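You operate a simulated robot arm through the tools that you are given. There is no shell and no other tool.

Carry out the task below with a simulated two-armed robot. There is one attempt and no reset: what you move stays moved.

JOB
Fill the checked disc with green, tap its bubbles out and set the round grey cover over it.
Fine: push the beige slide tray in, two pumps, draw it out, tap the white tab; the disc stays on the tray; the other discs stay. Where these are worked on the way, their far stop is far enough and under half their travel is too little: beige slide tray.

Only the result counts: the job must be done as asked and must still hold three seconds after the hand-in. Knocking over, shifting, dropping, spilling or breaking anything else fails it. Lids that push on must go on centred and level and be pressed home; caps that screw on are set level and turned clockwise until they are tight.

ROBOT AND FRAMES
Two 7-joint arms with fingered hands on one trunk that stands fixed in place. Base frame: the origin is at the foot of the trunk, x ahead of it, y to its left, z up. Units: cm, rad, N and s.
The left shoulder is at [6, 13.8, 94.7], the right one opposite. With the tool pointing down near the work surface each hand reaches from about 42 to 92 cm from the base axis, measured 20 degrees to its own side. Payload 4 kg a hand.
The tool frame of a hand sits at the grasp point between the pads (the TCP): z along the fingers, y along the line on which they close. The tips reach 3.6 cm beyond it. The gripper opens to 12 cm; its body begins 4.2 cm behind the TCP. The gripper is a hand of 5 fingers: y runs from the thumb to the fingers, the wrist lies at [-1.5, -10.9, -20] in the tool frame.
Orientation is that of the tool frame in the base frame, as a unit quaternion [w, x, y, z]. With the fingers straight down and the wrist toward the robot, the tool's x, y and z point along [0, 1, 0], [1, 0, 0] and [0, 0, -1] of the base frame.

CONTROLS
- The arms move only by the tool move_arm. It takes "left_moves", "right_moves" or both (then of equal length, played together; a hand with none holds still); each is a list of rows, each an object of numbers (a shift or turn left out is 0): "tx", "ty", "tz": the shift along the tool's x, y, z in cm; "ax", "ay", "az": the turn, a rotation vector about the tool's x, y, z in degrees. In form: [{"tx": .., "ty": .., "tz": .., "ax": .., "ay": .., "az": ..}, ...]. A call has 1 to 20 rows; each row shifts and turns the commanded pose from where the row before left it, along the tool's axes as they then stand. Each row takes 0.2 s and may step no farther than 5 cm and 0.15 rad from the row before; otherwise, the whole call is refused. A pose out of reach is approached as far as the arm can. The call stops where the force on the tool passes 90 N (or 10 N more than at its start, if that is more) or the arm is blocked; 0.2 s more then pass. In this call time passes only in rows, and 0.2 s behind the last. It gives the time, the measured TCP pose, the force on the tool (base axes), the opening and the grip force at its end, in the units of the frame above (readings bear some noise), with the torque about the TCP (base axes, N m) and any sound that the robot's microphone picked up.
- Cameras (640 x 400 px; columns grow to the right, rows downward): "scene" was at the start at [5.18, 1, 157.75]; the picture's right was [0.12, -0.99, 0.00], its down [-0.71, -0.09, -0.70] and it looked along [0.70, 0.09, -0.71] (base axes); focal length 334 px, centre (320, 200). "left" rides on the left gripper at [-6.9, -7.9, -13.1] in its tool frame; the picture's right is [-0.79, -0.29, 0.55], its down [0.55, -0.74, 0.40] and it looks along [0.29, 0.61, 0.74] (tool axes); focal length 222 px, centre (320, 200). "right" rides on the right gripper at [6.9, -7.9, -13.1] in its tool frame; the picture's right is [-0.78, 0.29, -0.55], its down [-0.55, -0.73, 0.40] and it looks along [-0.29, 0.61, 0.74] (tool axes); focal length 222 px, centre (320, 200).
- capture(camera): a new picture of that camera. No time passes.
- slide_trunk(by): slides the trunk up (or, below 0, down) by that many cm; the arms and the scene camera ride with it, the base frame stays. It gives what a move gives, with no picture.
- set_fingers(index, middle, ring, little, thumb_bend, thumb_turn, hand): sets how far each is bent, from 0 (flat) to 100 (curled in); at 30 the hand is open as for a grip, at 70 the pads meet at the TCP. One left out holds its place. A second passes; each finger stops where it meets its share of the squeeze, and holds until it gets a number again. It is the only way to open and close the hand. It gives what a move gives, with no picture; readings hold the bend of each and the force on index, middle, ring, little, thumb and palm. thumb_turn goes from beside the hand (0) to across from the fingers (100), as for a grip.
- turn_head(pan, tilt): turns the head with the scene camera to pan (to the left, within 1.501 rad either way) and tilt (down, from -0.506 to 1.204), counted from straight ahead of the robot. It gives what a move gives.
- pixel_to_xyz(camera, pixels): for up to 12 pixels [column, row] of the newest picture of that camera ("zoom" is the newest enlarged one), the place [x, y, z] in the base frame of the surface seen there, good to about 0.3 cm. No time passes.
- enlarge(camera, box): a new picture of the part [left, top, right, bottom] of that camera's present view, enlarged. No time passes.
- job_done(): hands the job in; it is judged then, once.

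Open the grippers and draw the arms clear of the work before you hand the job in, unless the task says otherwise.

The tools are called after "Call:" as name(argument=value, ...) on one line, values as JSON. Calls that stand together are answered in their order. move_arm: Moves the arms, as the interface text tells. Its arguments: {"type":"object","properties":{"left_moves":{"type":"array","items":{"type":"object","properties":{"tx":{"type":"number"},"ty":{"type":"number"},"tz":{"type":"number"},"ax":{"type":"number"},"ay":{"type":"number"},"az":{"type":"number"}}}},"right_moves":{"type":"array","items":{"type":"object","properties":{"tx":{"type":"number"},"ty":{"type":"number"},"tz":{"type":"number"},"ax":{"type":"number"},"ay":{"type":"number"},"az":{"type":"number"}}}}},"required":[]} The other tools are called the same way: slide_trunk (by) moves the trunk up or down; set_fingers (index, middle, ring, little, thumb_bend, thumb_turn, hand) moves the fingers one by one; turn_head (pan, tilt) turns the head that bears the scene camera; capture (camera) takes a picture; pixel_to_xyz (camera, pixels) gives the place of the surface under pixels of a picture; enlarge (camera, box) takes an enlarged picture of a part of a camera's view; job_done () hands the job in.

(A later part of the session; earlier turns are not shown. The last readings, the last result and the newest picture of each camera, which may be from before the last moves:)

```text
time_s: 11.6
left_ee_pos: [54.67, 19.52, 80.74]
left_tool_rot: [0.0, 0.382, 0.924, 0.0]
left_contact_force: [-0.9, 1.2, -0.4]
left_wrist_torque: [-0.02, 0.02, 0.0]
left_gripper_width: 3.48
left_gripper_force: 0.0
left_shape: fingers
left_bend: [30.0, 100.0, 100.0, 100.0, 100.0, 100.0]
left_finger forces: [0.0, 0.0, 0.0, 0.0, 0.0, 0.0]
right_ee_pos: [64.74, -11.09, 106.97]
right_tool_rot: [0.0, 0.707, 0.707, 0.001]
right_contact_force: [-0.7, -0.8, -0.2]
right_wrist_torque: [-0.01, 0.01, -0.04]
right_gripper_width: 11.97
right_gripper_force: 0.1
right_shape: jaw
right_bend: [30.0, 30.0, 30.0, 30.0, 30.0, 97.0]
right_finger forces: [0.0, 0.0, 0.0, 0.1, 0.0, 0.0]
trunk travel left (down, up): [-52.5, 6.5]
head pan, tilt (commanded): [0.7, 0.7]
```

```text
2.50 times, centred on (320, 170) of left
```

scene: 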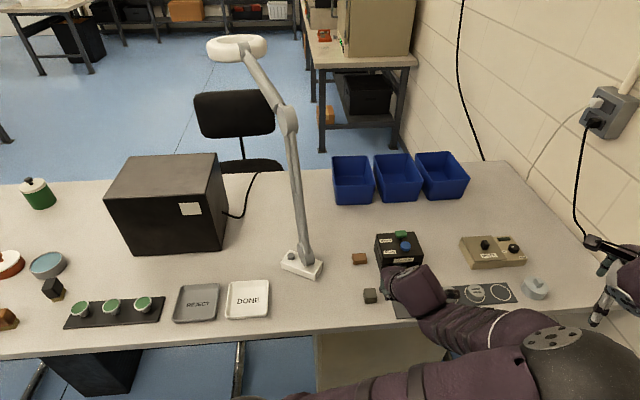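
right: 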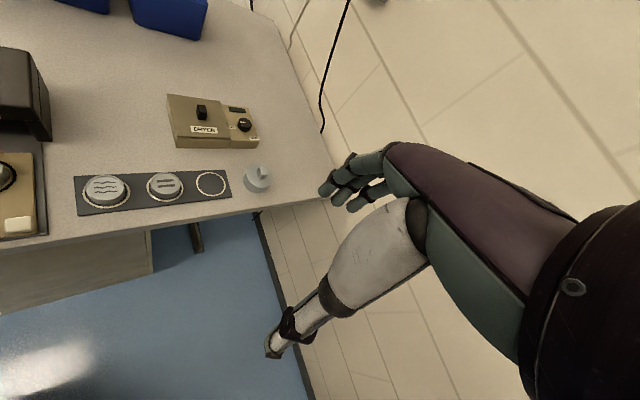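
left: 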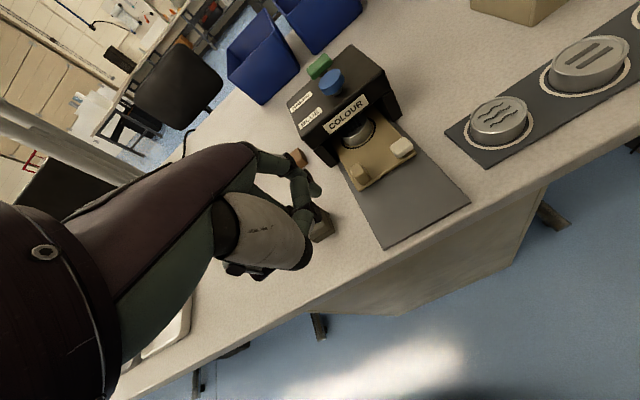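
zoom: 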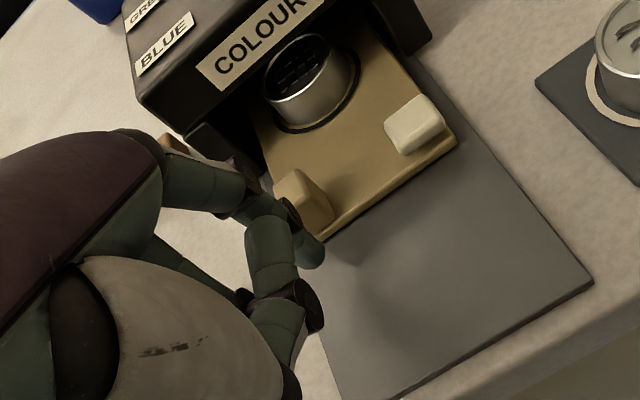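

The tip is right outside the post. I push inward (+tool y) 3 cm.

Call:
move_arm(left_moves=[{"ty": 1.0}, {"ty": 1.0}, {"ty": 1.0}])

Call:
enlarge(camera="left", box=[240, 90, 400, 250])

```text
time_s: 12.4
left_ee_pos: [56.7, 21.67, 80.73]
left_tool_rot: [0.0, 0.383, 0.924, 0.0]
left_contact_force: [-0.6, -0.2, -0.1]
left_wrist_torque: [0.0, 0.01, 0.0]
left_gripper_width: 3.43
left_gripper_force: 0.8
left_shape: fingers
left_bend: [31.0, 100.0, 100.0, 100.0, 100.0, 100.0]
left_finger forces: [0.8, 0.1, 0.0, 0.0, 0.0, 0.1]
right_ee_pos: [64.7, -11.12, 107.01]
right_tool_rot: [0.0, 0.706, 0.708, 0.0]
right_contact_force: [0.3, -0.1, 0.0]
right_wrist_torque: [0.0, 0.01, -0.02]
right_gripper_width: 11.97
right_gripper_force: 0.1
right_shape: jaw
right_bend: [30.0, 30.0, 30.0, 30.0, 30.0, 97.0]
right_finger forces: [0.0, 0.1, 0.1, 0.1, 0.0, 0.0]
trunk travel left (down, up): [-52.5, 6.5]
head pan, tilt (commanded): [0.7, 0.7]
```

```text
2.50 times, centred on (320, 170) of left
```

zoom: 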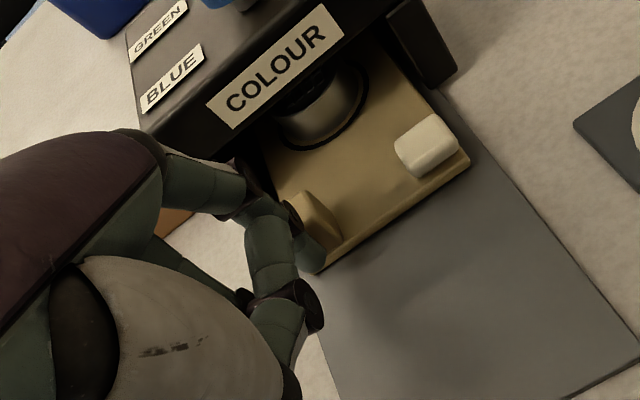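

Contact: index force 0.8 N, bend slightly up. I push 1 cm more to see whether it is at the far stop.

Call:
move_arm(left_moves=[{"ty": 0.5}, {"ty": 0.5}])

Call:
enlarge(camera="left", box=[240, 90, 400, 250])

```text
time_s: 13.0
left_ee_pos: [57.31, 22.2, 80.82]
left_tool_rot: [0.0, 0.382, 0.924, 0.0]
left_contact_force: [-7.6, -7.8, 5.8]
left_wrist_torque: [0.08, -0.12, -0.06]
left_gripper_width: 3.26
left_gripper_force: 6.1
left_shape: fingers
left_bend: [36.0, 100.0, 100.0, 100.0, 100.0, 100.0]
left_finger forces: [11.8, 0.0, 0.1, 0.0, 0.1, 0.0]
right_ee_pos: [64.64, -11.13, 107.16]
right_tool_rot: [0.0, 0.707, 0.707, 0.0]
right_contact_force: [0.5, -0.1, 1.1]
right_wrist_torque: [0.02, -0.01, 0.01]
right_gripper_width: 11.99
right_gripper_force: 0.1
right_shape: jaw
right_bend: [30.0, 30.0, 30.0, 30.0, 30.0, 97.0]
right_finger forces: [0.0, 0.0, 0.1, 0.0, 0.1, 0.1]
trunk travel left (down, up): [-52.5, 6.5]
head pan, tilt (commanded): [0.7, 0.7]
```

```text
2.50 times, centred on (320, 170) of left
```

zoom: 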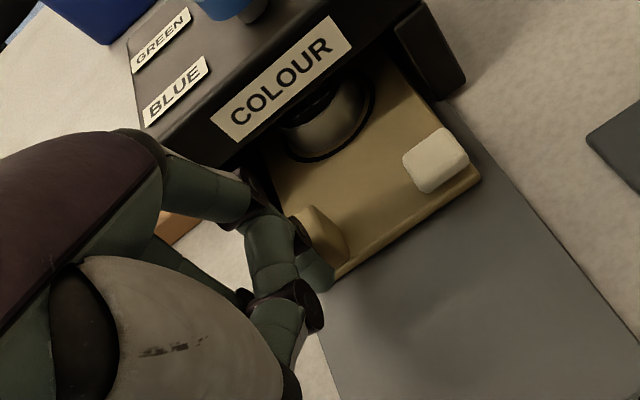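

Force has risen to 11 N, so the tray may be at its stop. I measure where the tray, post and disc are now.

Call:
pixel_to_xyz(camera="zoom", pixels=[[440, 155], [325, 225], [475, 180], [345, 270], [325, 120], [318, 212], [300, 120], [360, 110], [250, 130], [340, 240], [430, 30], [160, 160]])

Call:
capture(camera="left")

```text
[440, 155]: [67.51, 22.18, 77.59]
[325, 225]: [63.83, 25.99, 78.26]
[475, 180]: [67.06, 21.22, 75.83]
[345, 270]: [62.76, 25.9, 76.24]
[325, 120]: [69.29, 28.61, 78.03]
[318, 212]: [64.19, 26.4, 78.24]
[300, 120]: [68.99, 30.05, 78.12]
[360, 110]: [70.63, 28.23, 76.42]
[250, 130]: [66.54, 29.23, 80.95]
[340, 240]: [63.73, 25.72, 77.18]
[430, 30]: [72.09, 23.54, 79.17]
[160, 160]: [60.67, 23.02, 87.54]
```

```text
taken
```

left: 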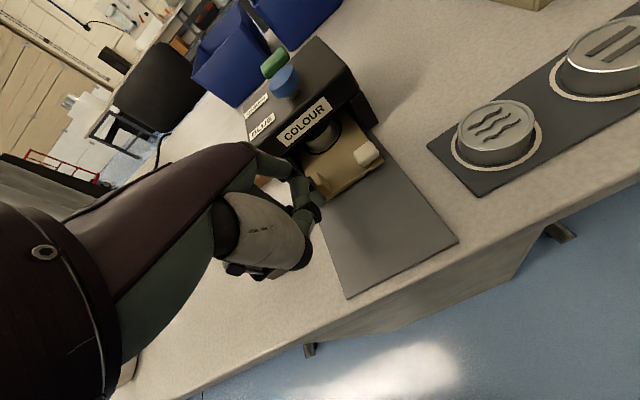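

The tab has moved 9.2 cm inward. I press 0.6 cm further to confirm the stop.

Call:
move_arm(left_moves=[{"ty": 0.4}, {"ty": 0.4}])

Call:
enlarge(camera="left", box=[240, 90, 400, 250])

```text
time_s: 13.6
left_ee_pos: [57.91, 22.89, 80.87]
left_tool_rot: [0.0, 0.383, 0.924, 0.001]
left_contact_force: [-11.2, -13.2, 12.2]
left_wrist_torque: [0.21, -0.3, -0.17]
left_gripper_width: 3.04
left_gripper_force: 10.6
left_shape: fingers
left_bend: [40.0, 100.0, 100.0, 100.0, 100.0, 100.0]
left_finger forces: [20.3, 0.0, 0.0, 0.0, 0.1, 0.1]
right_ee_pos: [64.62, -11.38, 107.19]
right_tool_rot: [0.0, 0.708, 0.707, 0.001]
right_contact_force: [0.5, 0.0, -1.0]
right_wrist_torque: [0.02, 0.01, 0.0]
right_gripper_width: 11.96
right_gripper_force: 0.1
right_shape: jaw
right_bend: [30.0, 30.0, 30.0, 30.0, 30.0, 97.0]
right_finger forces: [0.0, 0.0, 0.0, 0.0, 0.0, 0.0]
trunk travel left (down, up): [-52.5, 6.5]
head pan, tilt (commanded): [0.7, 0.7]
```

```text
2.50 times, centred on (320, 170) of left
```

zoom: 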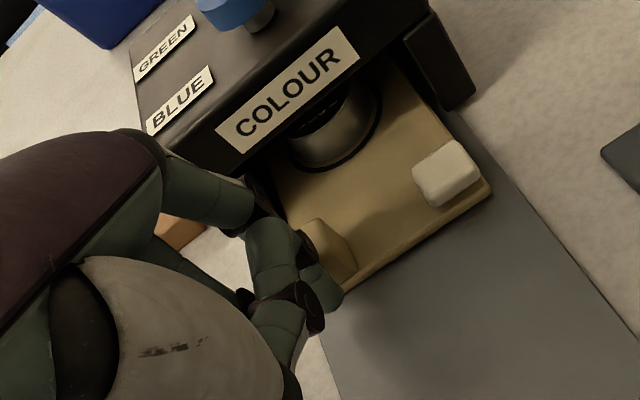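

Force rises steadily (20 N) with the finger giving way: the tray is at a stop. I check the tab's place once more before backing off.

Call:
pixel_to_xyz(camera="zoom", pixels=[[450, 165], [330, 250], [485, 190], [350, 283], [335, 130]])

Call:
move_arm(left_moves=[{"ty": -1.0}, {"ty": -1.0}, {"ty": -1.0}, {"tz": -3.0}, {"tz": -4.0}, {"tz": -4.0}])

Call:
capture(camera="left")

Call:
enlarge(camera="left", box=[260, 60, 440, 240])

```text
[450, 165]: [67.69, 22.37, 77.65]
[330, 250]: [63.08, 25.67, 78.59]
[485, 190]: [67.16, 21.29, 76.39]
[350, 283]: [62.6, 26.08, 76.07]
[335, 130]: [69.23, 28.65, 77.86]
```

```text
time_s: 15.0
left_ee_pos: [55.78, 20.78, 91.64]
left_tool_rot: [0.0, 0.381, 0.924, 0.0]
left_contact_force: [-0.8, 0.5, -0.1]
left_wrist_torque: [0.01, -0.01, -0.05]
left_gripper_width: 3.49
left_gripper_force: 0.0
left_shape: fingers
left_bend: [30.0, 100.0, 100.0, 100.0, 100.0, 100.0]
left_finger forces: [0.0, 0.0, 0.1, 0.0, 0.0, 0.0]
right_ee_pos: [64.68, -11.18, 107.01]
right_tool_rot: [0.0, 0.707, 0.708, 0.0]
right_contact_force: [-1.0, -0.9, -0.3]
right_wrist_torque: [0.0, 0.01, -0.02]
right_gripper_width: 11.96
right_gripper_force: 0.1
right_shape: jaw
right_bend: [30.0, 30.0, 30.0, 30.0, 30.0, 97.0]
right_finger forces: [0.0, 0.0, 0.0, 0.0, 0.0, 0.0]
trunk travel left (down, up): [-52.5, 6.5]
head pan, tilt (commanded): [0.7, 0.7]
```

```text
taken
```

left: 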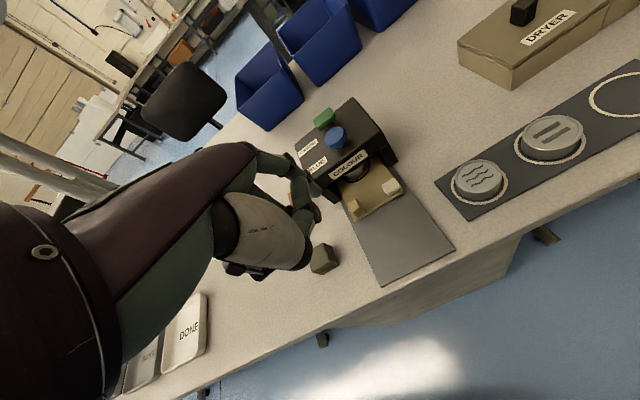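

```text
2.22 times, centred on (350, 150) of left
```

zoom: 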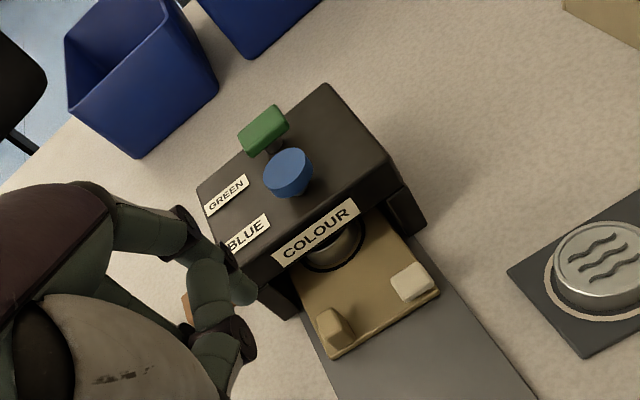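

The tray is home at the far stop. Now I locate the tops of the green and blue plungers precisely.

Call:
pixel_to_xyz(camera="zoom", pixels=[[265, 127], [242, 138], [285, 115], [268, 110], [262, 148], [288, 167], [268, 172], [308, 165], [288, 152], [245, 290], [240, 275], [240, 325]])

Call:
capture(camera="scene")

Call:
enlarge(camera="scene", box=[330, 200, 470, 330])

```text
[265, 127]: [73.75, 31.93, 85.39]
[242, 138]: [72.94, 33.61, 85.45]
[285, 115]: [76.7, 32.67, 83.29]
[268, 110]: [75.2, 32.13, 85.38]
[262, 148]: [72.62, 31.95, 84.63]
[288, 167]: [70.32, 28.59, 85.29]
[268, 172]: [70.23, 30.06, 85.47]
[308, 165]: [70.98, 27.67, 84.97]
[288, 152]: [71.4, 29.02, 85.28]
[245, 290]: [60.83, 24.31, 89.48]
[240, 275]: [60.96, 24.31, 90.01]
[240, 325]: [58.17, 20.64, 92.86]
```

```text
taken
```

scene: 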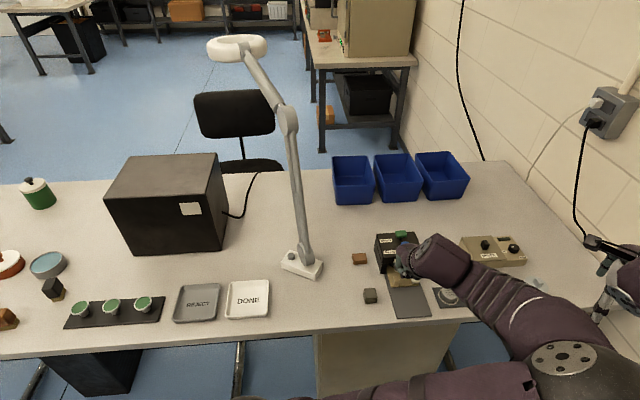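

```text
3.08 times, centred on (400, 265) of scene
```

zoom: 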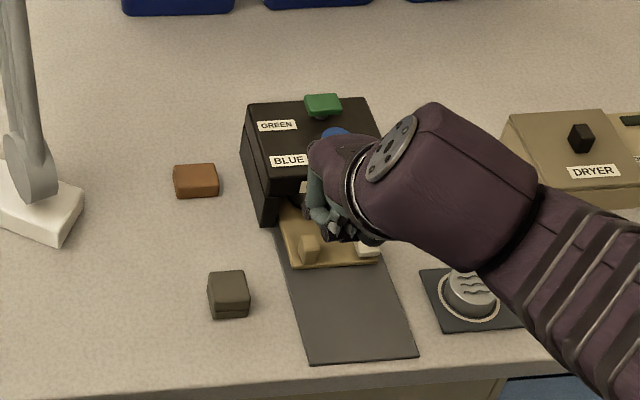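

Green top centre is about (73.9,32.2,85.4) and blue (70.7,28.8). I raise 2 cm and move the tip over the green plunger.

Call:
move_arm(left_moves=[{"tz": -2.0}, {"tx": -0.92, "ty": 3.6}, {"tx": -0.92, "ty": 3.6}, {"tx": -0.92, "ty": 3.6}, {"tx": -0.92, "ty": 3.6}])

Call:
capture(camera="left")

Call:
enlarge(camera="left", box=[240, 110, 400, 270])

Call:
capture(camera="scene")

```text
time_s: 16.2
left_ee_pos: [65.33, 26.45, 93.8]
left_tool_rot: [0.0, 0.383, 0.924, 0.001]
left_contact_force: [0.9, 0.1, -0.3]
left_wrist_torque: [-0.01, -0.01, 0.01]
left_gripper_width: 3.52
left_gripper_force: 0.1
left_shape: fingers
left_bend: [30.0, 100.0, 100.0, 100.0, 100.0, 100.0]
left_finger forces: [0.0, 0.0, 0.1, 0.0, 0.0, 0.1]
left hand out of reach, approached as far as the arm can: row 5
right_ee_pos: [64.61, -11.05, 107.08]
right_tool_rot: [0.0, 0.707, 0.707, 0.0]
right_contact_force: [0.0, 1.1, -0.1]
right_wrist_torque: [0.02, 0.02, 0.0]
right_gripper_width: 11.99
right_gripper_force: 0.1
right_shape: jaw
right_bend: [30.0, 30.0, 30.0, 30.0, 30.0, 97.0]
right_finger forces: [0.0, 0.0, 0.0, 0.1, 0.1, 0.0]
trunk travel left (down, up): [-52.5, 6.5]
head pan, tilt (commanded): [0.7, 0.7]
```

```text
taken
```

left: 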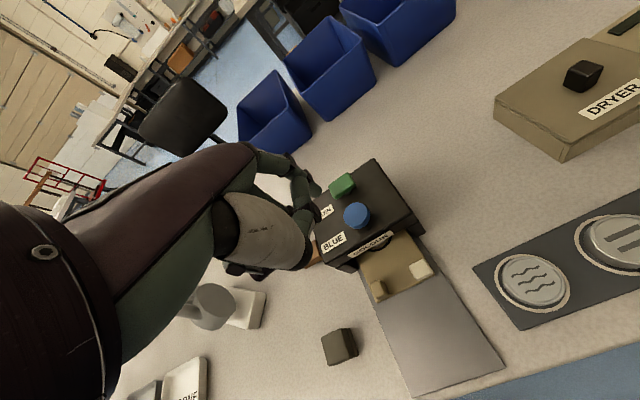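

```text
2.50 times, centred on (320, 190) of left
```

zoom: 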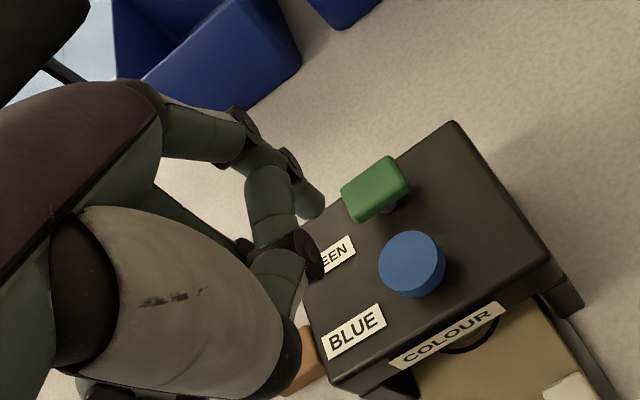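

```text
taken
```

scene: 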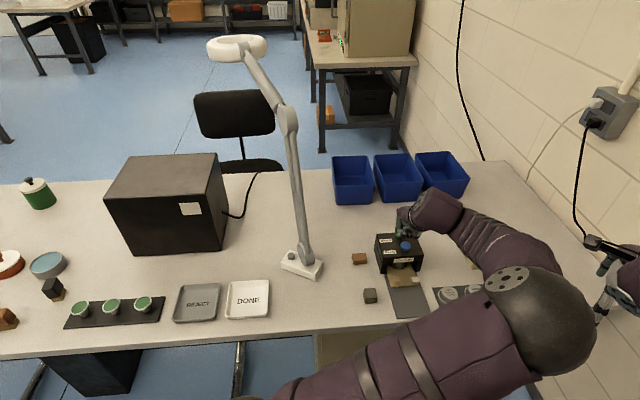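

Reach is limited again about 4 cm short of the green plunger. I look at the elbow/forearm positions to choose a better hand heading.

Call:
pixel_to_xyz(camera="scene", pixels=[[510, 290], [550, 330], [580, 310], [490, 240], [450, 215], [400, 340], [470, 300], [530, 260], [430, 205], [350, 380]])

```text
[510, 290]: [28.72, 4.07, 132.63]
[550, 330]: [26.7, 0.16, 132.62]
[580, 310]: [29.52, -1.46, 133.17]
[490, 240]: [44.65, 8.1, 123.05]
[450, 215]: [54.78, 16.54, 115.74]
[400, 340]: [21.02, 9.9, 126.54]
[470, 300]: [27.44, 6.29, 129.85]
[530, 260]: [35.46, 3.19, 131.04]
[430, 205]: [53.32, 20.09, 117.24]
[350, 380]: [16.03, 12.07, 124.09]
```

Elbow is inward at about (28,1,127), the forearm heading ~28° left. I try turning the hand back to a yaw of ~22° and moving toward the green plunger, staying high.

Call:
move_arm(left_moves=[{"az": 7.5}, {"az": 7.5}, {"az": 7.5}, {"tx": 1.5, "ty": 1.5}, {"tx": 1.5, "ty": 1.5}])

Call:
capture(camera="scene")

```text
time_s: 17.4
left_ee_pos: [65.24, 25.71, 94.12]
left_tool_rot: [0.0, 0.556, 0.831, 0.0]
left_contact_force: [-0.2, -0.2, -0.6]
left_wrist_torque: [-0.03, 0.02, -0.01]
left_gripper_width: 3.49
left_gripper_force: 0.0
left_shape: fingers
left_bend: [30.0, 100.0, 100.0, 100.0, 100.0, 100.0]
left_finger forces: [0.0, 0.0, 0.0, 0.0, 0.0, 0.1]
left hand out of reach, approached as far as the arm can: row 3, 4, 5
right_ee_pos: [64.69, -11.1, 107.1]
right_tool_rot: [0.0, 0.707, 0.707, 0.0]
right_contact_force: [0.7, -0.5, 0.3]
right_wrist_torque: [0.01, -0.01, 0.02]
right_gripper_width: 11.96
right_gripper_force: 0.0
right_shape: jaw
right_bend: [30.0, 30.0, 30.0, 30.0, 30.0, 97.0]
right_finger forces: [0.0, 0.0, 0.0, 0.0, 0.1, 0.1]
trunk travel left (down, up): [-52.5, 6.5]
head pan, tilt (commanded): [0.7, 0.7]
```

```text
taken
```

scene: 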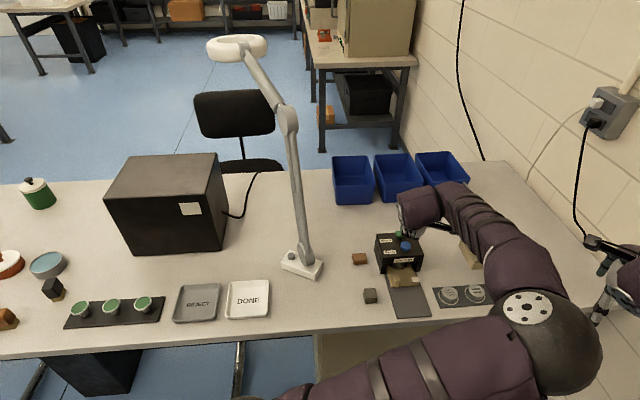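

Less yaw is worse, so the limit is on the other side. I yaw further left to about 65° and then move toward the green plunger.

Call:
move_arm(left_moves=[{"az": -7.5, "tz": -1.0}, {"az": -7.5}, {"az": -7.5}, {"az": -7.5}, {"az": -7.5}, {"az": -7.5}])

Call:
capture(camera="left")

```text
time_s: 18.8
left_ee_pos: [65.12, 25.75, 95.0]
left_tool_rot: [-0.001, 0.194, 0.981, 0.0]
left_contact_force: [0.8, -0.3, 0.6]
left_wrist_torque: [0.0, 0.04, -0.02]
left_gripper_width: 3.54
left_gripper_force: 0.0
left_shape: fingers
left_bend: [30.0, 100.0, 100.0, 100.0, 100.0, 100.0]
left_finger forces: [0.0, 0.0, 0.1, 0.0, 0.1, 0.0]
right_ee_pos: [64.7, -11.12, 107.08]
right_tool_rot: [0.0, 0.708, 0.707, 0.0]
right_contact_force: [-0.2, -0.5, 0.7]
right_wrist_torque: [-0.01, 0.01, -0.01]
right_gripper_width: 11.95
right_gripper_force: 0.0
right_shape: jaw
right_bend: [30.0, 30.0, 30.0, 30.0, 30.0, 97.0]
right_finger forces: [0.0, 0.0, 0.0, 0.0, 0.0, 0.1]
trunk travel left (down, up): [-52.5, 6.5]
head pan, tilt (commanded): [0.7, 0.7]
```

```text
taken
```

left: 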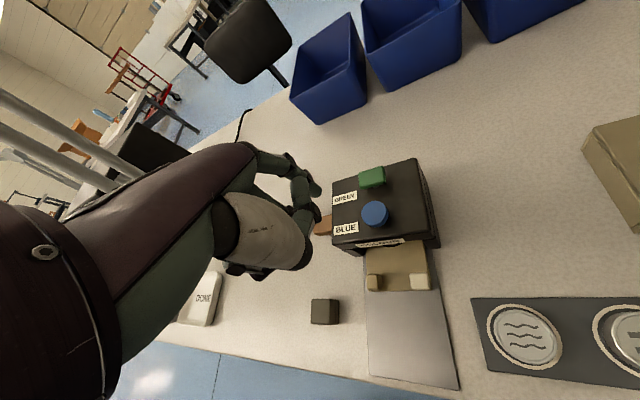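

Yaw is now ~68°. Tip is at about (68.4,31.1,91.6); I move it over the green plunger at (73.9,32.2).

Call:
move_arm(left_moves=[{"tx": -1.56, "ty": 1.04}, {"tx": -1.56, "ty": 1.04}, {"tx": -1.56, "ty": 1.04}])

Call:
capture(camera="left")

Call:
enlarge(camera="left", box=[240, 110, 400, 270])

Call:
capture(camera="scene")

```text
time_s: 19.6
left_ee_pos: [66.99, 24.93, 95.84]
left_tool_rot: [0.0, 0.195, 0.981, 0.0]
left_contact_force: [-0.5, 0.4, 0.4]
left_wrist_torque: [-0.01, 0.02, 0.01]
left_gripper_width: 3.5
left_gripper_force: 0.0
left_shape: fingers
left_bend: [30.0, 100.0, 100.0, 100.0, 100.0, 100.0]
left_finger forces: [0.1, 0.0, 0.0, 0.0, 0.1, 0.0]
left hand out of reach, approached as far as the arm can: row 1, 2, 3
right_ee_pos: [64.68, -11.12, 107.15]
right_tool_rot: [-0.001, 0.707, 0.707, 0.001]
right_contact_force: [0.1, -0.3, 0.9]
right_wrist_torque: [0.01, 0.02, 0.0]
right_gripper_width: 11.96
right_gripper_force: 0.0
right_shape: jaw
right_bend: [30.0, 30.0, 30.0, 30.0, 30.0, 97.0]
right_finger forces: [0.0, 0.0, 0.0, 0.0, 0.1, 0.1]
trunk travel left (down, up): [-52.5, 6.5]
head pan, tilt (commanded): [0.7, 0.7]
```

```text
taken
```

left: 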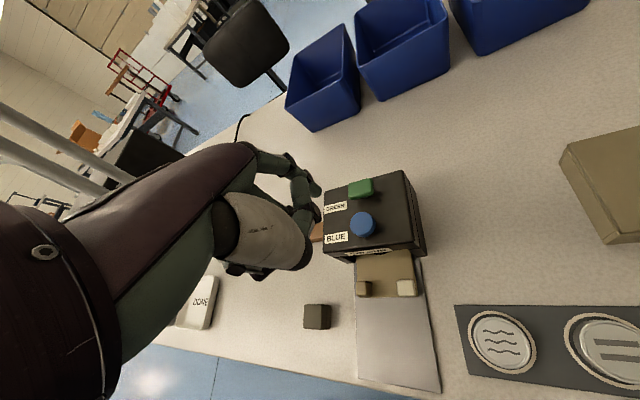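

```text
2.50 times, centred on (320, 190) of left
```

zoom: 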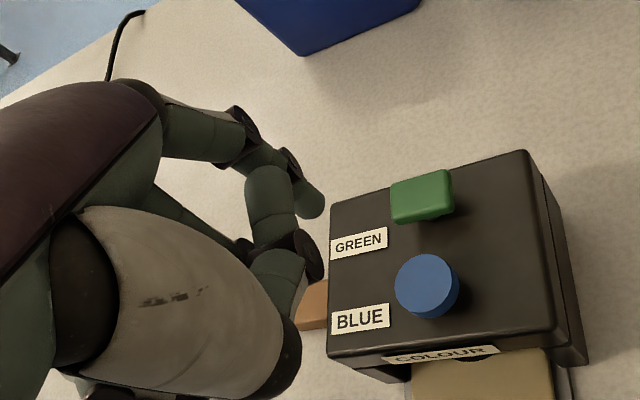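

```text
taken
```

scene: 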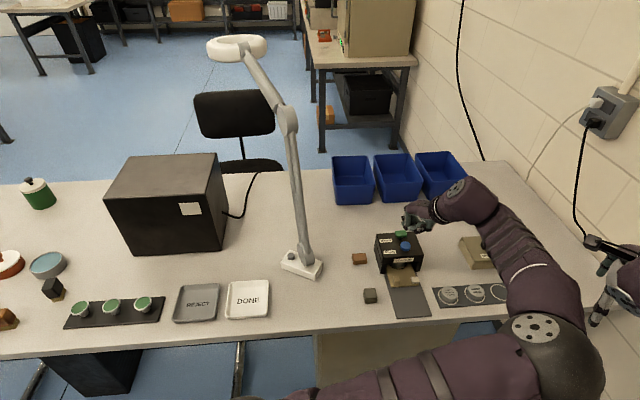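

The elbow-in posture cannot reach. I'll lift the left hand and return it toward its starting pose with yaw 0 to let the elbow come back out to the left.

Call:
move_arm(left_moves=[{"tz": -4.5}, {"tz": -4.5}, {"tz": -4.5}, {"tz": -4.5}, {"az": 7.5}, {"az": 7.5}, {"az": 7.5}, {"az": 7.5}, {"az": 7.5}, {"az": 7.5}, {"az": 7.5}, {"az": 7.5}, {"az": 7.5}])

Call:
capture(camera="scene")

```text
time_s: 22.4
left_ee_pos: [67.22, 24.87, 113.71]
left_tool_rot: [0.0, 0.708, 0.706, 0.0]
left_contact_force: [0.6, -0.1, -0.3]
left_wrist_torque: [-0.02, -0.01, -0.01]
left_gripper_width: 3.48
left_gripper_force: 0.0
left_shape: fingers
left_bend: [30.0, 100.0, 100.0, 100.0, 100.0, 100.0]
left_finger forces: [0.1, 0.1, 0.1, 0.0, 0.0, 0.0]
right_ee_pos: [64.79, -11.13, 107.14]
right_tool_rot: [0.0, 0.707, 0.707, 0.0]
right_contact_force: [-0.1, 0.7, -0.4]
right_wrist_torque: [-0.01, 0.0, 0.03]
right_gripper_width: 11.97
right_gripper_force: 0.0
right_shape: jaw
right_bend: [30.0, 30.0, 30.0, 30.0, 30.0, 97.0]
right_finger forces: [0.0, 0.0, 0.0, 0.1, 0.0, 0.0]
trunk travel left (down, up): [-52.5, 6.5]
head pan, tilt (commanded): [0.7, 0.7]
```

```text
taken
```

scene: 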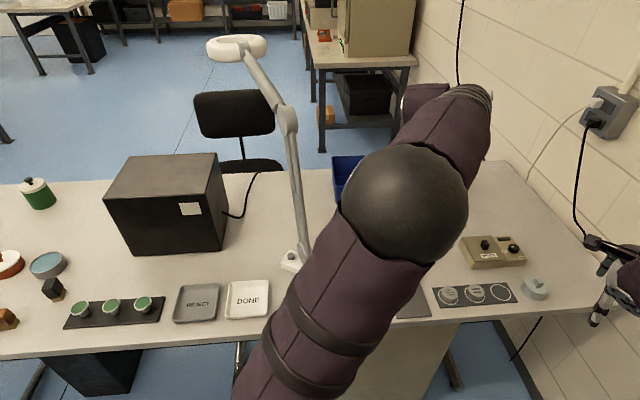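

With the hand high, yaw 0 is reachable and the elbow is central. So I'll place the hand above green at this height, then lower the trunk so that the arm posture stays good.

Call:
move_arm(left_moves=[{"tx": 2.77, "ty": 0.15}, {"tx": 2.77, "ty": 0.15}, {"tx": 2.77, "ty": 0.15}], right_moves=[{"tz": -4.0}, {"tz": -4.0}, {"tz": -4.0}])

Call:
capture(camera="scene")

Call:
capture(camera="left")

Call:
capture(camera="right")

```text
time_s: 23.2
left_ee_pos: [67.23, 26.69, 113.67]
left_tool_rot: [0.0, 0.707, 0.707, 0.001]
left_contact_force: [0.0, 0.5, 0.0]
left_wrist_torque: [0.02, -0.02, -0.02]
left_gripper_width: 3.49
left_gripper_force: 0.0
left_shape: fingers
left_bend: [30.0, 100.0, 100.0, 100.0, 100.0, 100.0]
left_finger forces: [0.0, 0.0, 0.0, 0.0, 0.0, 0.0]
left hand out of reach, approached as far as the arm can: row 1, 2, 3
right_ee_pos: [64.62, -10.93, 119.18]
right_tool_rot: [0.0, 0.706, 0.708, -0.001]
right_contact_force: [-0.3, -0.5, 0.1]
right_wrist_torque: [-0.03, 0.0, -0.01]
right_gripper_width: 11.95
right_gripper_force: 0.0
right_shape: jaw
right_bend: [30.0, 30.0, 30.0, 30.0, 30.0, 97.0]
right_finger forces: [0.0, 0.0, 0.1, 0.0, 0.0, 0.1]
trunk travel left (down, up): [-52.5, 6.5]
head pan, tilt (commanded): [0.7, 0.7]
```

```text
taken
```

scene: 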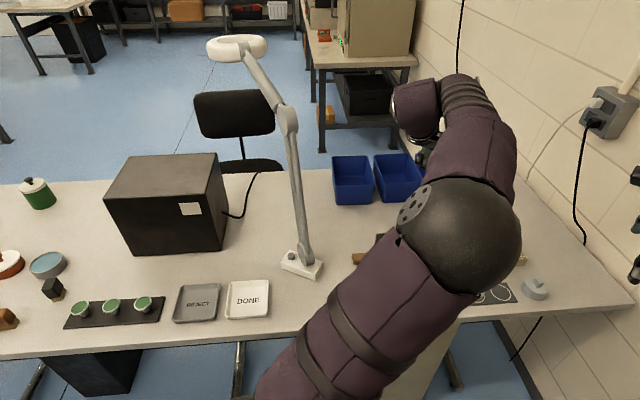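

```text
taken
```

left: 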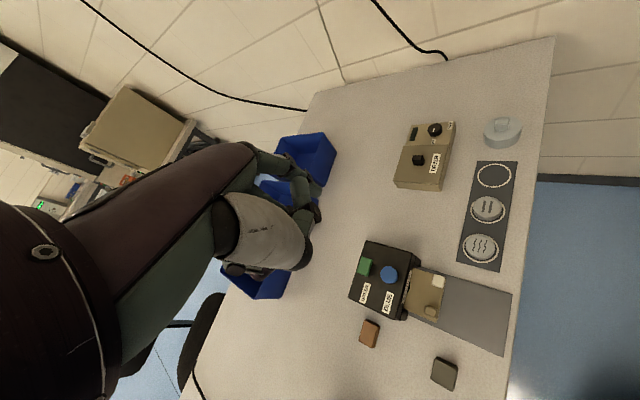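

```text
taken
```

right: 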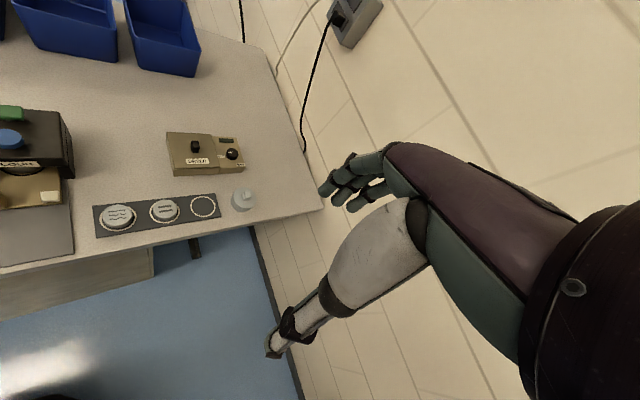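

Still limited with the elbow inward. I retract toward the start position to let the elbow swing back over to the left side.

Call:
move_arm(left_moves=[{"ty": -4.0}, {"ty": -4.0}, {"ty": -4.0}, {"ty": -4.0}, {"ty": -4.0}, {"ty": -4.0}, {"tx": 2.0, "tz": -2.0}, {"tx": 2.0, "tz": -2.0}, {"tx": 2.0}])

Call:
capture(camera="scene")

```text
time_s: 25.2
left_ee_pos: [43.13, 32.78, 117.5]
left_tool_rot: [0.0, 0.707, 0.707, 0.0]
left_contact_force: [-0.3, 0.7, -0.7]
left_wrist_torque: [0.0, 0.0, -0.01]
left_gripper_width: 3.51
left_gripper_force: 0.1
left_shape: fingers
left_bend: [30.0, 100.0, 100.0, 100.0, 100.0, 100.0]
left_finger forces: [0.1, 0.1, 0.1, 0.1, 0.1, 0.0]
right_ee_pos: [64.8, -10.77, 119.32]
right_tool_rot: [0.0, 0.706, 0.708, 0.0]
right_contact_force: [-0.4, 0.5, 1.1]
right_wrist_torque: [-0.05, -0.01, 0.01]
right_gripper_width: 11.96
right_gripper_force: 0.1
right_shape: jaw
right_bend: [30.0, 30.0, 30.0, 30.0, 30.0, 97.0]
right_finger forces: [0.0, 0.0, 0.0, 0.0, 0.0, 0.1]
trunk travel left (down, up): [-52.5, 6.5]
head pan, tilt (commanded): [0.7, 0.7]
```

```text
taken
```

scene: 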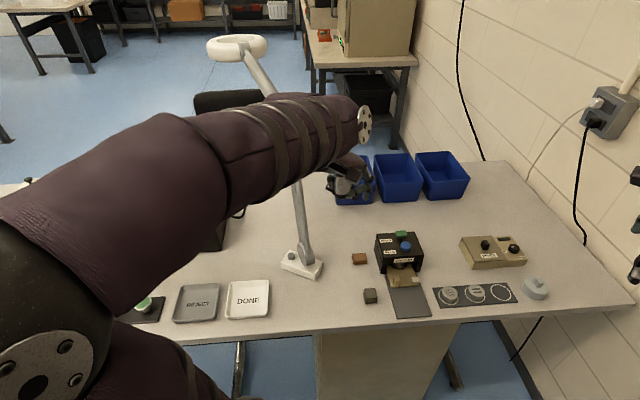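

The elbow is back on the left. Now I extend straight forward at y≈33, keeping this height, toward above the green plunger.

Call:
move_arm(left_moves=[{"ty": 4.0}, {"ty": 4.0}, {"ty": 4.0}])

Call:
capture(camera="scene")

```text
time_s: 26.0
left_ee_pos: [55.61, 32.63, 117.57]
left_tool_rot: [-0.001, 0.706, 0.708, -0.001]
left_contact_force: [0.4, 0.2, -0.5]
left_wrist_torque: [-0.05, 0.02, 0.02]
left_gripper_width: 3.5
left_gripper_force: 0.1
left_shape: fingers
left_bend: [30.0, 100.0, 100.0, 100.0, 100.0, 100.0]
left_finger forces: [0.1, 0.1, 0.0, 0.1, 0.0, 0.0]
right_ee_pos: [64.81, -10.86, 119.07]
right_tool_rot: [-0.001, 0.706, 0.708, -0.001]
right_contact_force: [0.8, 0.6, 0.2]
right_wrist_torque: [-0.02, 0.04, 0.01]
right_gripper_width: 11.96
right_gripper_force: 0.1
right_shape: jaw
right_bend: [30.0, 30.0, 30.0, 30.0, 30.0, 97.0]
right_finger forces: [0.0, 0.0, 0.0, 0.0, 0.1, 0.0]
trunk travel left (down, up): [-52.5, 6.5]
head pan, tilt (commanded): [0.7, 0.7]
```

```text
taken
```

scene: 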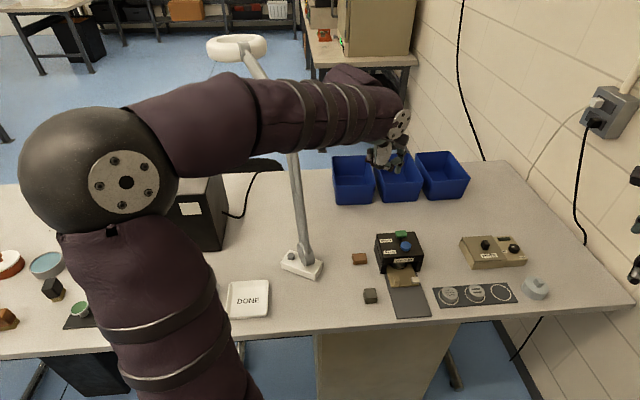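

The elbow is nicely out left now. I check forearm clearance to the lamp pole.

Call:
pixel_to_xyz(camera="scene", pixels=[[250, 90], [200, 120], [300, 110], [240, 150], [295, 170], [260, 68], [290, 150], [100, 160], [130, 120], [340, 100], [255, 58], [240, 80]])

```text
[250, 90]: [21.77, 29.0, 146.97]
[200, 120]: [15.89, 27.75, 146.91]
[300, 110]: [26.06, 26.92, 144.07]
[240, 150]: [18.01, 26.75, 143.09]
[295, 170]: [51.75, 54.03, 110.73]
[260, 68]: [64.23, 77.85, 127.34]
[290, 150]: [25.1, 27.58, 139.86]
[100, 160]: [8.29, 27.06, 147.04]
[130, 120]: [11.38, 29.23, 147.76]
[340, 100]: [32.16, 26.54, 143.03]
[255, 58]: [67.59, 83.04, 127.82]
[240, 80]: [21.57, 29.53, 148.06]
```

Plenty of clearance. I continue forward 12 cm to be above the green plunger.

Call:
move_arm(left_moves=[{"ty": 4.0}, {"ty": 4.0}, {"ty": 4.0, "tx": 0.4}])

Call:
capture(camera="scene")

Call:
capture(camera="left")

```text
time_s: 26.8
left_ee_pos: [67.32, 32.92, 117.59]
left_tool_rot: [-0.001, 0.706, 0.708, -0.001]
left_contact_force: [0.5, 1.0, -0.4]
left_wrist_torque: [-0.03, 0.0, -0.01]
left_gripper_width: 3.49
left_gripper_force: 0.0
left_shape: fingers
left_bend: [30.0, 100.0, 100.0, 100.0, 100.0, 100.0]
left_finger forces: [0.0, 0.1, 0.1, 0.1, 0.0, 0.1]
right_ee_pos: [64.76, -10.95, 119.1]
right_tool_rot: [-0.001, 0.706, 0.708, -0.001]
right_contact_force: [0.2, 0.6, -0.8]
right_wrist_torque: [0.01, 0.03, -0.01]
right_gripper_width: 11.98
right_gripper_force: 0.1
right_shape: jaw
right_bend: [30.0, 30.0, 30.0, 30.0, 30.0, 97.0]
right_finger forces: [0.0, 0.0, 0.0, 0.0, 0.0, 0.0]
trunk travel left (down, up): [-52.5, 6.5]
head pan, tilt (commanded): [0.7, 0.7]
```

```text
taken
```

scene: 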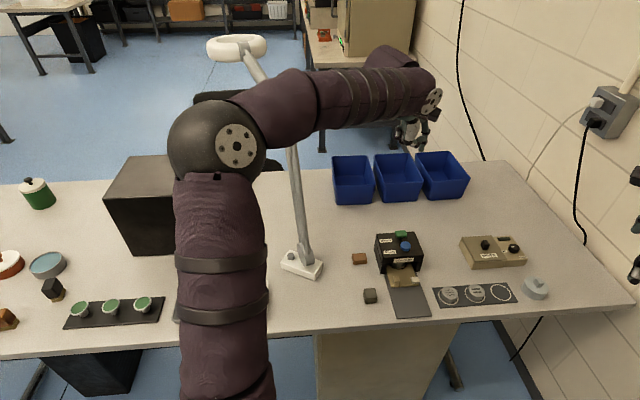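

```text
taken
```

left: 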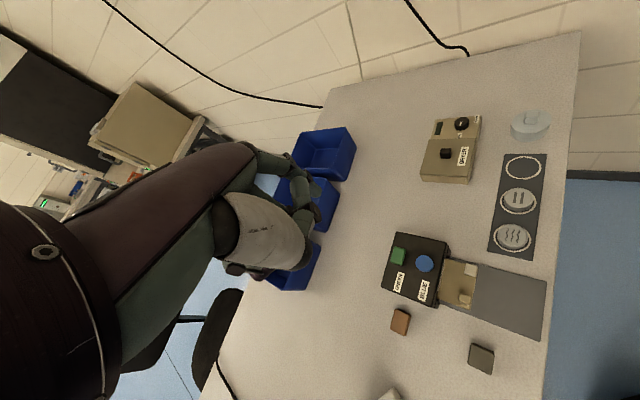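

Reached: TCP (67.3,32.9,117.6). I lower the trunk by 20 cm so that the hand comes down with this posture.

Call:
slide_trunk(by=-20)

Call:
capture(camera="scene")

Call:
capture(camera="left")

Call:
capture(camera="right")

```text
time_s: 28.9
left_ee_pos: [67.25, 32.86, 97.69]
left_tool_rot: [0.0, 0.707, 0.707, 0.001]
left_contact_force: [0.4, -0.5, -0.1]
left_wrist_torque: [0.01, 0.0, 0.01]
left_gripper_width: 3.48
left_gripper_force: 0.1
left_shape: fingers
left_bend: [30.0, 100.0, 100.0, 100.0, 100.0, 100.0]
left_finger forces: [0.0, 0.1, 0.0, 0.1, 0.0, 0.0]
right_ee_pos: [64.6, -10.88, 99.21]
right_tool_rot: [0.001, 0.707, 0.707, 0.0]
right_contact_force: [0.3, 0.9, -0.2]
right_wrist_torque: [-0.02, -0.02, 0.02]
right_gripper_width: 11.97
right_gripper_force: 0.0
right_shape: jaw
right_bend: [30.0, 30.0, 30.0, 30.0, 30.0, 97.0]
right_finger forces: [0.0, 0.0, 0.1, 0.1, 0.0, 0.1]
trunk travel left (down, up): [-32.5, 26.5]
head pan, tilt (commanded): [0.7, 0.7]
```

```text
taken
```

scene: 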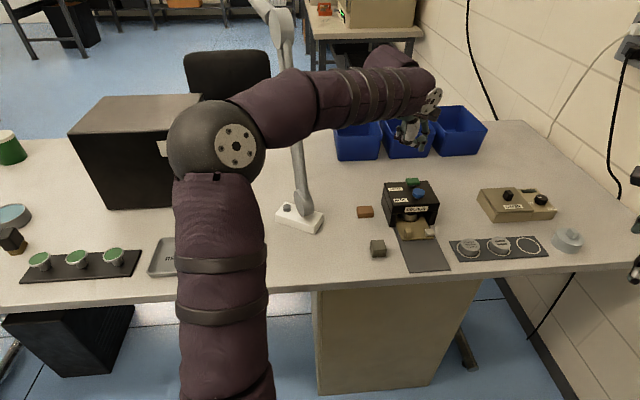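

```text
taken
```

left: 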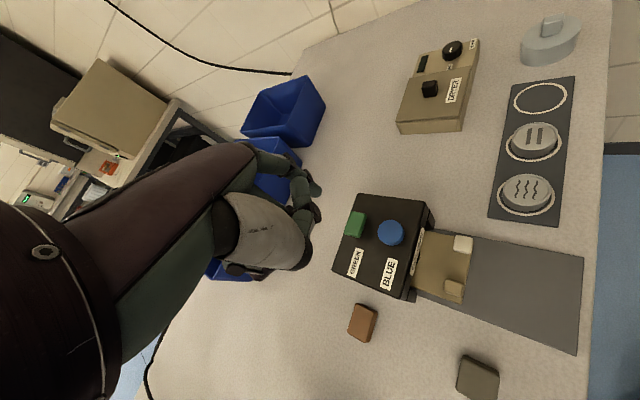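

```text
taken
```

right: 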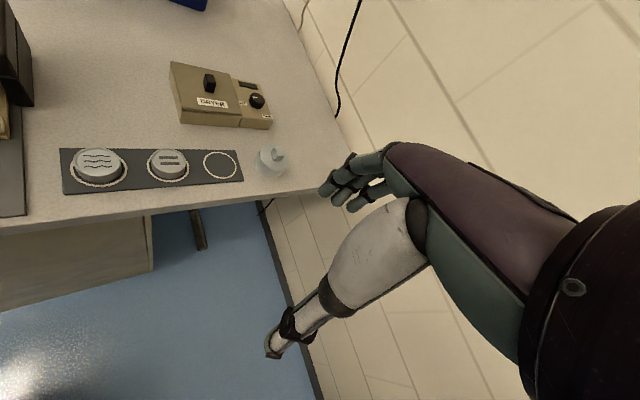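

Good posture and an open scene view. I measure green's top and the fingertip from both cameras before descending.

Call:
enlarge(camera="left", box=[270, 150, 430, 310])

Call:
pixel_to_xyz(camera="zoom", pixels=[[340, 185], [325, 200], [360, 180], [348, 165], [335, 215], [480, 215], [195, 155], [190, 170], [205, 150]])

Call:
enlarge(camera="scene", box=[370, 80, 470, 220])

```text
2.50 times, centred on (350, 230) of left
```

zoom: 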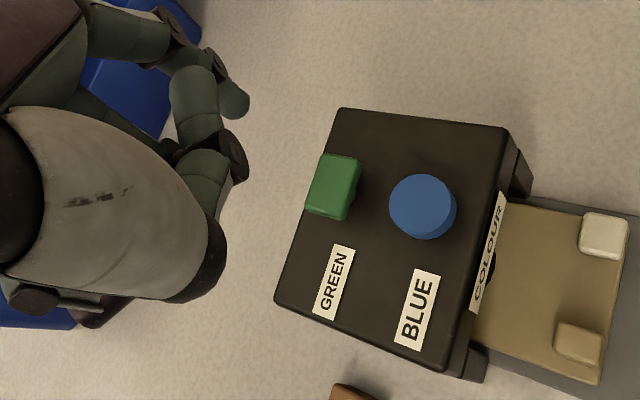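

```text
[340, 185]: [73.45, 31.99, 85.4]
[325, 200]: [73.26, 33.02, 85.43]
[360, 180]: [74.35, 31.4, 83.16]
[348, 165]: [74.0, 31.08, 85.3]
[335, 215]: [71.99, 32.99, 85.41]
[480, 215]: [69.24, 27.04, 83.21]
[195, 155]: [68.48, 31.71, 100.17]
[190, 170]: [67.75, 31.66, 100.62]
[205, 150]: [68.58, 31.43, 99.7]
```

```text
2.86 times, centred on (420, 150) of scene
```

zoom: 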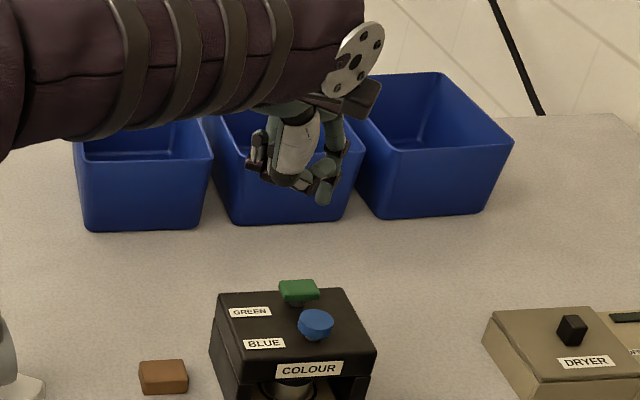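

Tip is nearly straight above green's centre (73.6,32.2). I descend 7.5 cm and look again.

Call:
move_arm(left_moves=[{"tx": 0.2, "ty": 0.1, "tz": 2.5}, {"tz": 2.5}, {"tz": 2.5}])

Call:
enlarge(camera="left", box=[250, 130, 410, 290])

Call:
enlarge(camera="scene", box=[370, 130, 460, 220])

```text
time_s: 29.8
left_ee_pos: [67.41, 33.14, 90.35]
left_tool_rot: [0.0, 0.707, 0.707, 0.0]
left_contact_force: [-0.3, 0.8, 0.0]
left_wrist_torque: [-0.03, -0.01, -0.02]
left_gripper_width: 3.52
left_gripper_force: 0.1
left_shape: fingers
left_bend: [30.0, 100.0, 100.0, 100.0, 100.0, 100.0]
left_finger forces: [0.0, 0.0, 0.0, 0.0, 0.1, 0.0]
right_ee_pos: [64.67, -10.91, 99.27]
right_tool_rot: [0.0, 0.707, 0.707, 0.0]
right_contact_force: [0.1, -0.4, 0.2]
right_wrist_torque: [-0.01, 0.02, -0.03]
right_gripper_width: 11.96
right_gripper_force: 0.1
right_shape: jaw
right_bend: [30.0, 30.0, 30.0, 30.0, 30.0, 97.0]
right_finger forces: [0.0, 0.0, 0.0, 0.0, 0.0, 0.1]
trunk travel left (down, up): [-32.5, 26.5]
head pan, tilt (commanded): [0.7, 0.7]
```

```text
2.50 times, centred on (330, 210) of left
```

zoom: 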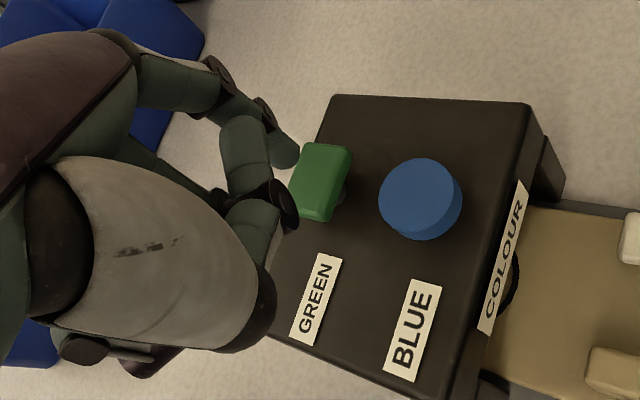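

```text
4.44 times, centred on (415, 175) of scene
```

zoom: 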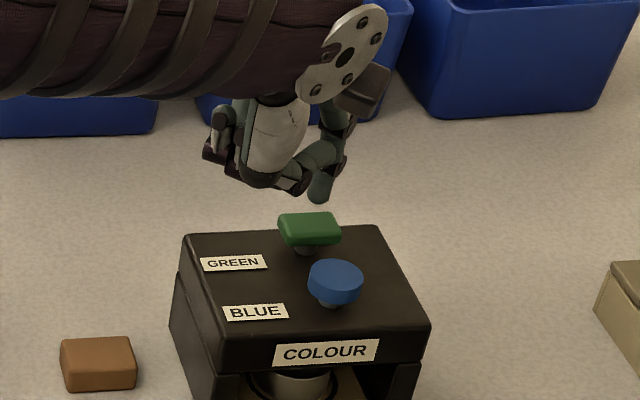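

I check the tip-to-green alignment numerically in the scene zoom.

Call:
pixel_to_xyz(camera="zoom", pixels=[[318, 195], [320, 185], [310, 220], [285, 225], [335, 230], [308, 213], [308, 235], [335, 282], [240, 170], [290, 185]])

```text
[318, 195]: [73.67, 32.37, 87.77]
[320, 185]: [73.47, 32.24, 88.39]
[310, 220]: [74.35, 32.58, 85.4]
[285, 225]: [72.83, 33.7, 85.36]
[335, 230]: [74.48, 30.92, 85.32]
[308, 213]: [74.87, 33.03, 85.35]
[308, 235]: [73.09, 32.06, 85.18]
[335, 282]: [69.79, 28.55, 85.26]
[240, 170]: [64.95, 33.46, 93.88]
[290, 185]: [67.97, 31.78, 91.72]
```

Tip is centred over green within 3 mm. I press down gently: 2 cm total in small rows, watching the force and sound.

Call:
move_arm(left_moves=[{"tx": 0.1, "ty": 0.15, "tz": 0.8}, {"tz": 0.6}, {"tz": 0.6}])

Call:
enlarge(camera="scene", box=[370, 130, 460, 220])

```text
time_s: 30.6
left_ee_pos: [67.53, 33.09, 88.33]
left_tool_rot: [0.0, 0.707, 0.707, 0.001]
left_contact_force: [0.0, 0.5, 2.1]
left_wrist_torque: [0.01, -0.11, 0.0]
left_gripper_width: 3.49
left_gripper_force: 1.7
left_shape: fingers
left_bend: [30.0, 100.0, 100.0, 100.0, 100.0, 100.0]
left_finger forces: [2.2, 0.0, 0.0, 0.0, 0.0, 0.1]
right_ee_pos: [64.67, -10.88, 99.19]
right_tool_rot: [0.0, 0.707, 0.707, 0.001]
right_contact_force: [0.2, 0.4, -0.6]
right_wrist_torque: [-0.02, -0.01, -0.04]
right_gripper_width: 11.98
right_gripper_force: 0.1
right_shape: jaw
right_bend: [30.0, 30.0, 30.0, 30.0, 30.0, 97.0]
right_finger forces: [0.0, 0.1, 0.0, 0.0, 0.0, 0.1]
trunk travel left (down, up): [-32.5, 26.5]
head pan, tilt (commanded): [0.7, 0.7]
```

```text
4.44 times, centred on (415, 175) of scene
```

zoom: 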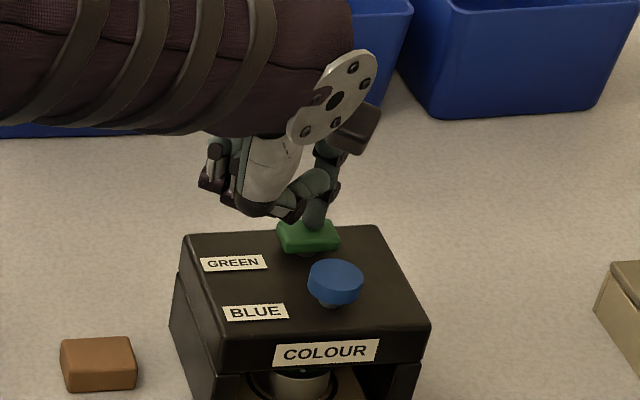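

Contact with 2 N. I press on another 0.8 cm.

Call:
move_arm(left_moves=[{"tz": 0.4}, {"tz": 0.4}])

Call:
enlarge(camera="scene", box=[370, 130, 460, 220])

```text
time_s: 31.1
left_ee_pos: [67.47, 33.06, 87.78]
left_tool_rot: [0.002, 0.706, 0.708, 0.002]
left_contact_force: [-3.3, 1.2, 11.7]
left_wrist_torque: [-0.08, -0.74, 0.02]
left_gripper_width: 3.5
left_gripper_force: 5.8
left_shape: fingers
left_bend: [30.0, 100.0, 100.0, 100.0, 100.0, 100.0]
left_finger forces: [11.4, 0.1, 0.0, 0.0, 0.1, 0.0]
right_ee_pos: [64.57, -10.92, 99.32]
right_tool_rot: [0.0, 0.706, 0.708, 0.0]
right_contact_force: [0.0, -0.3, 0.9]
right_wrist_torque: [-0.03, -0.01, 0.0]
right_gripper_width: 12.0
right_gripper_force: 0.0
right_shape: jaw
right_bend: [30.0, 30.0, 30.0, 30.0, 30.0, 97.0]
right_finger forces: [0.0, 0.0, 0.0, 0.1, 0.1, 0.0]
trunk travel left (down, up): [-32.5, 26.5]
head pan, tilt (commanded): [0.7, 0.7]
```

```text
4.44 times, centred on (415, 175) of scene
```

zoom: 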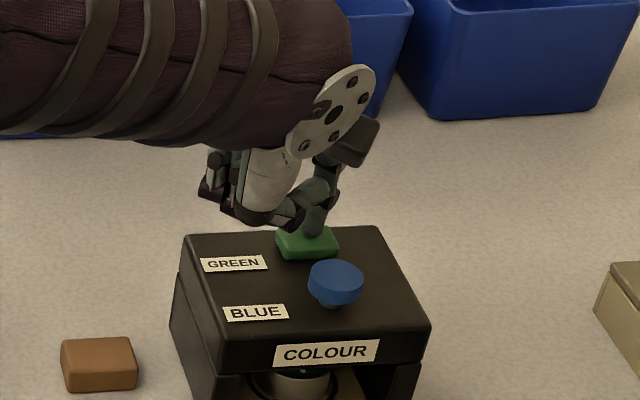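

Force 11.7 N and green seems seated on the box top. I check green's present height to know the stroke.

Call:
pixel_to_xyz(camera="zoom", pixels=[[285, 238], [328, 240], [300, 250], [290, 245], [335, 282]])

Call:
enlarge(camera="left", box=[250, 130, 410, 290])

```text
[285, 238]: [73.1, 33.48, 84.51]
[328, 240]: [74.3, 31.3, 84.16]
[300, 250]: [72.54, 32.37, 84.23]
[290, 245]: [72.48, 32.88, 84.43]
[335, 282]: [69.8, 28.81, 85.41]
```

```text
2.50 times, centred on (330, 210) of left
```

zoom: 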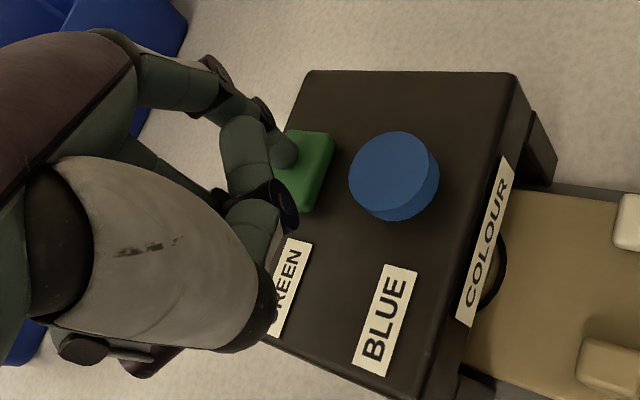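

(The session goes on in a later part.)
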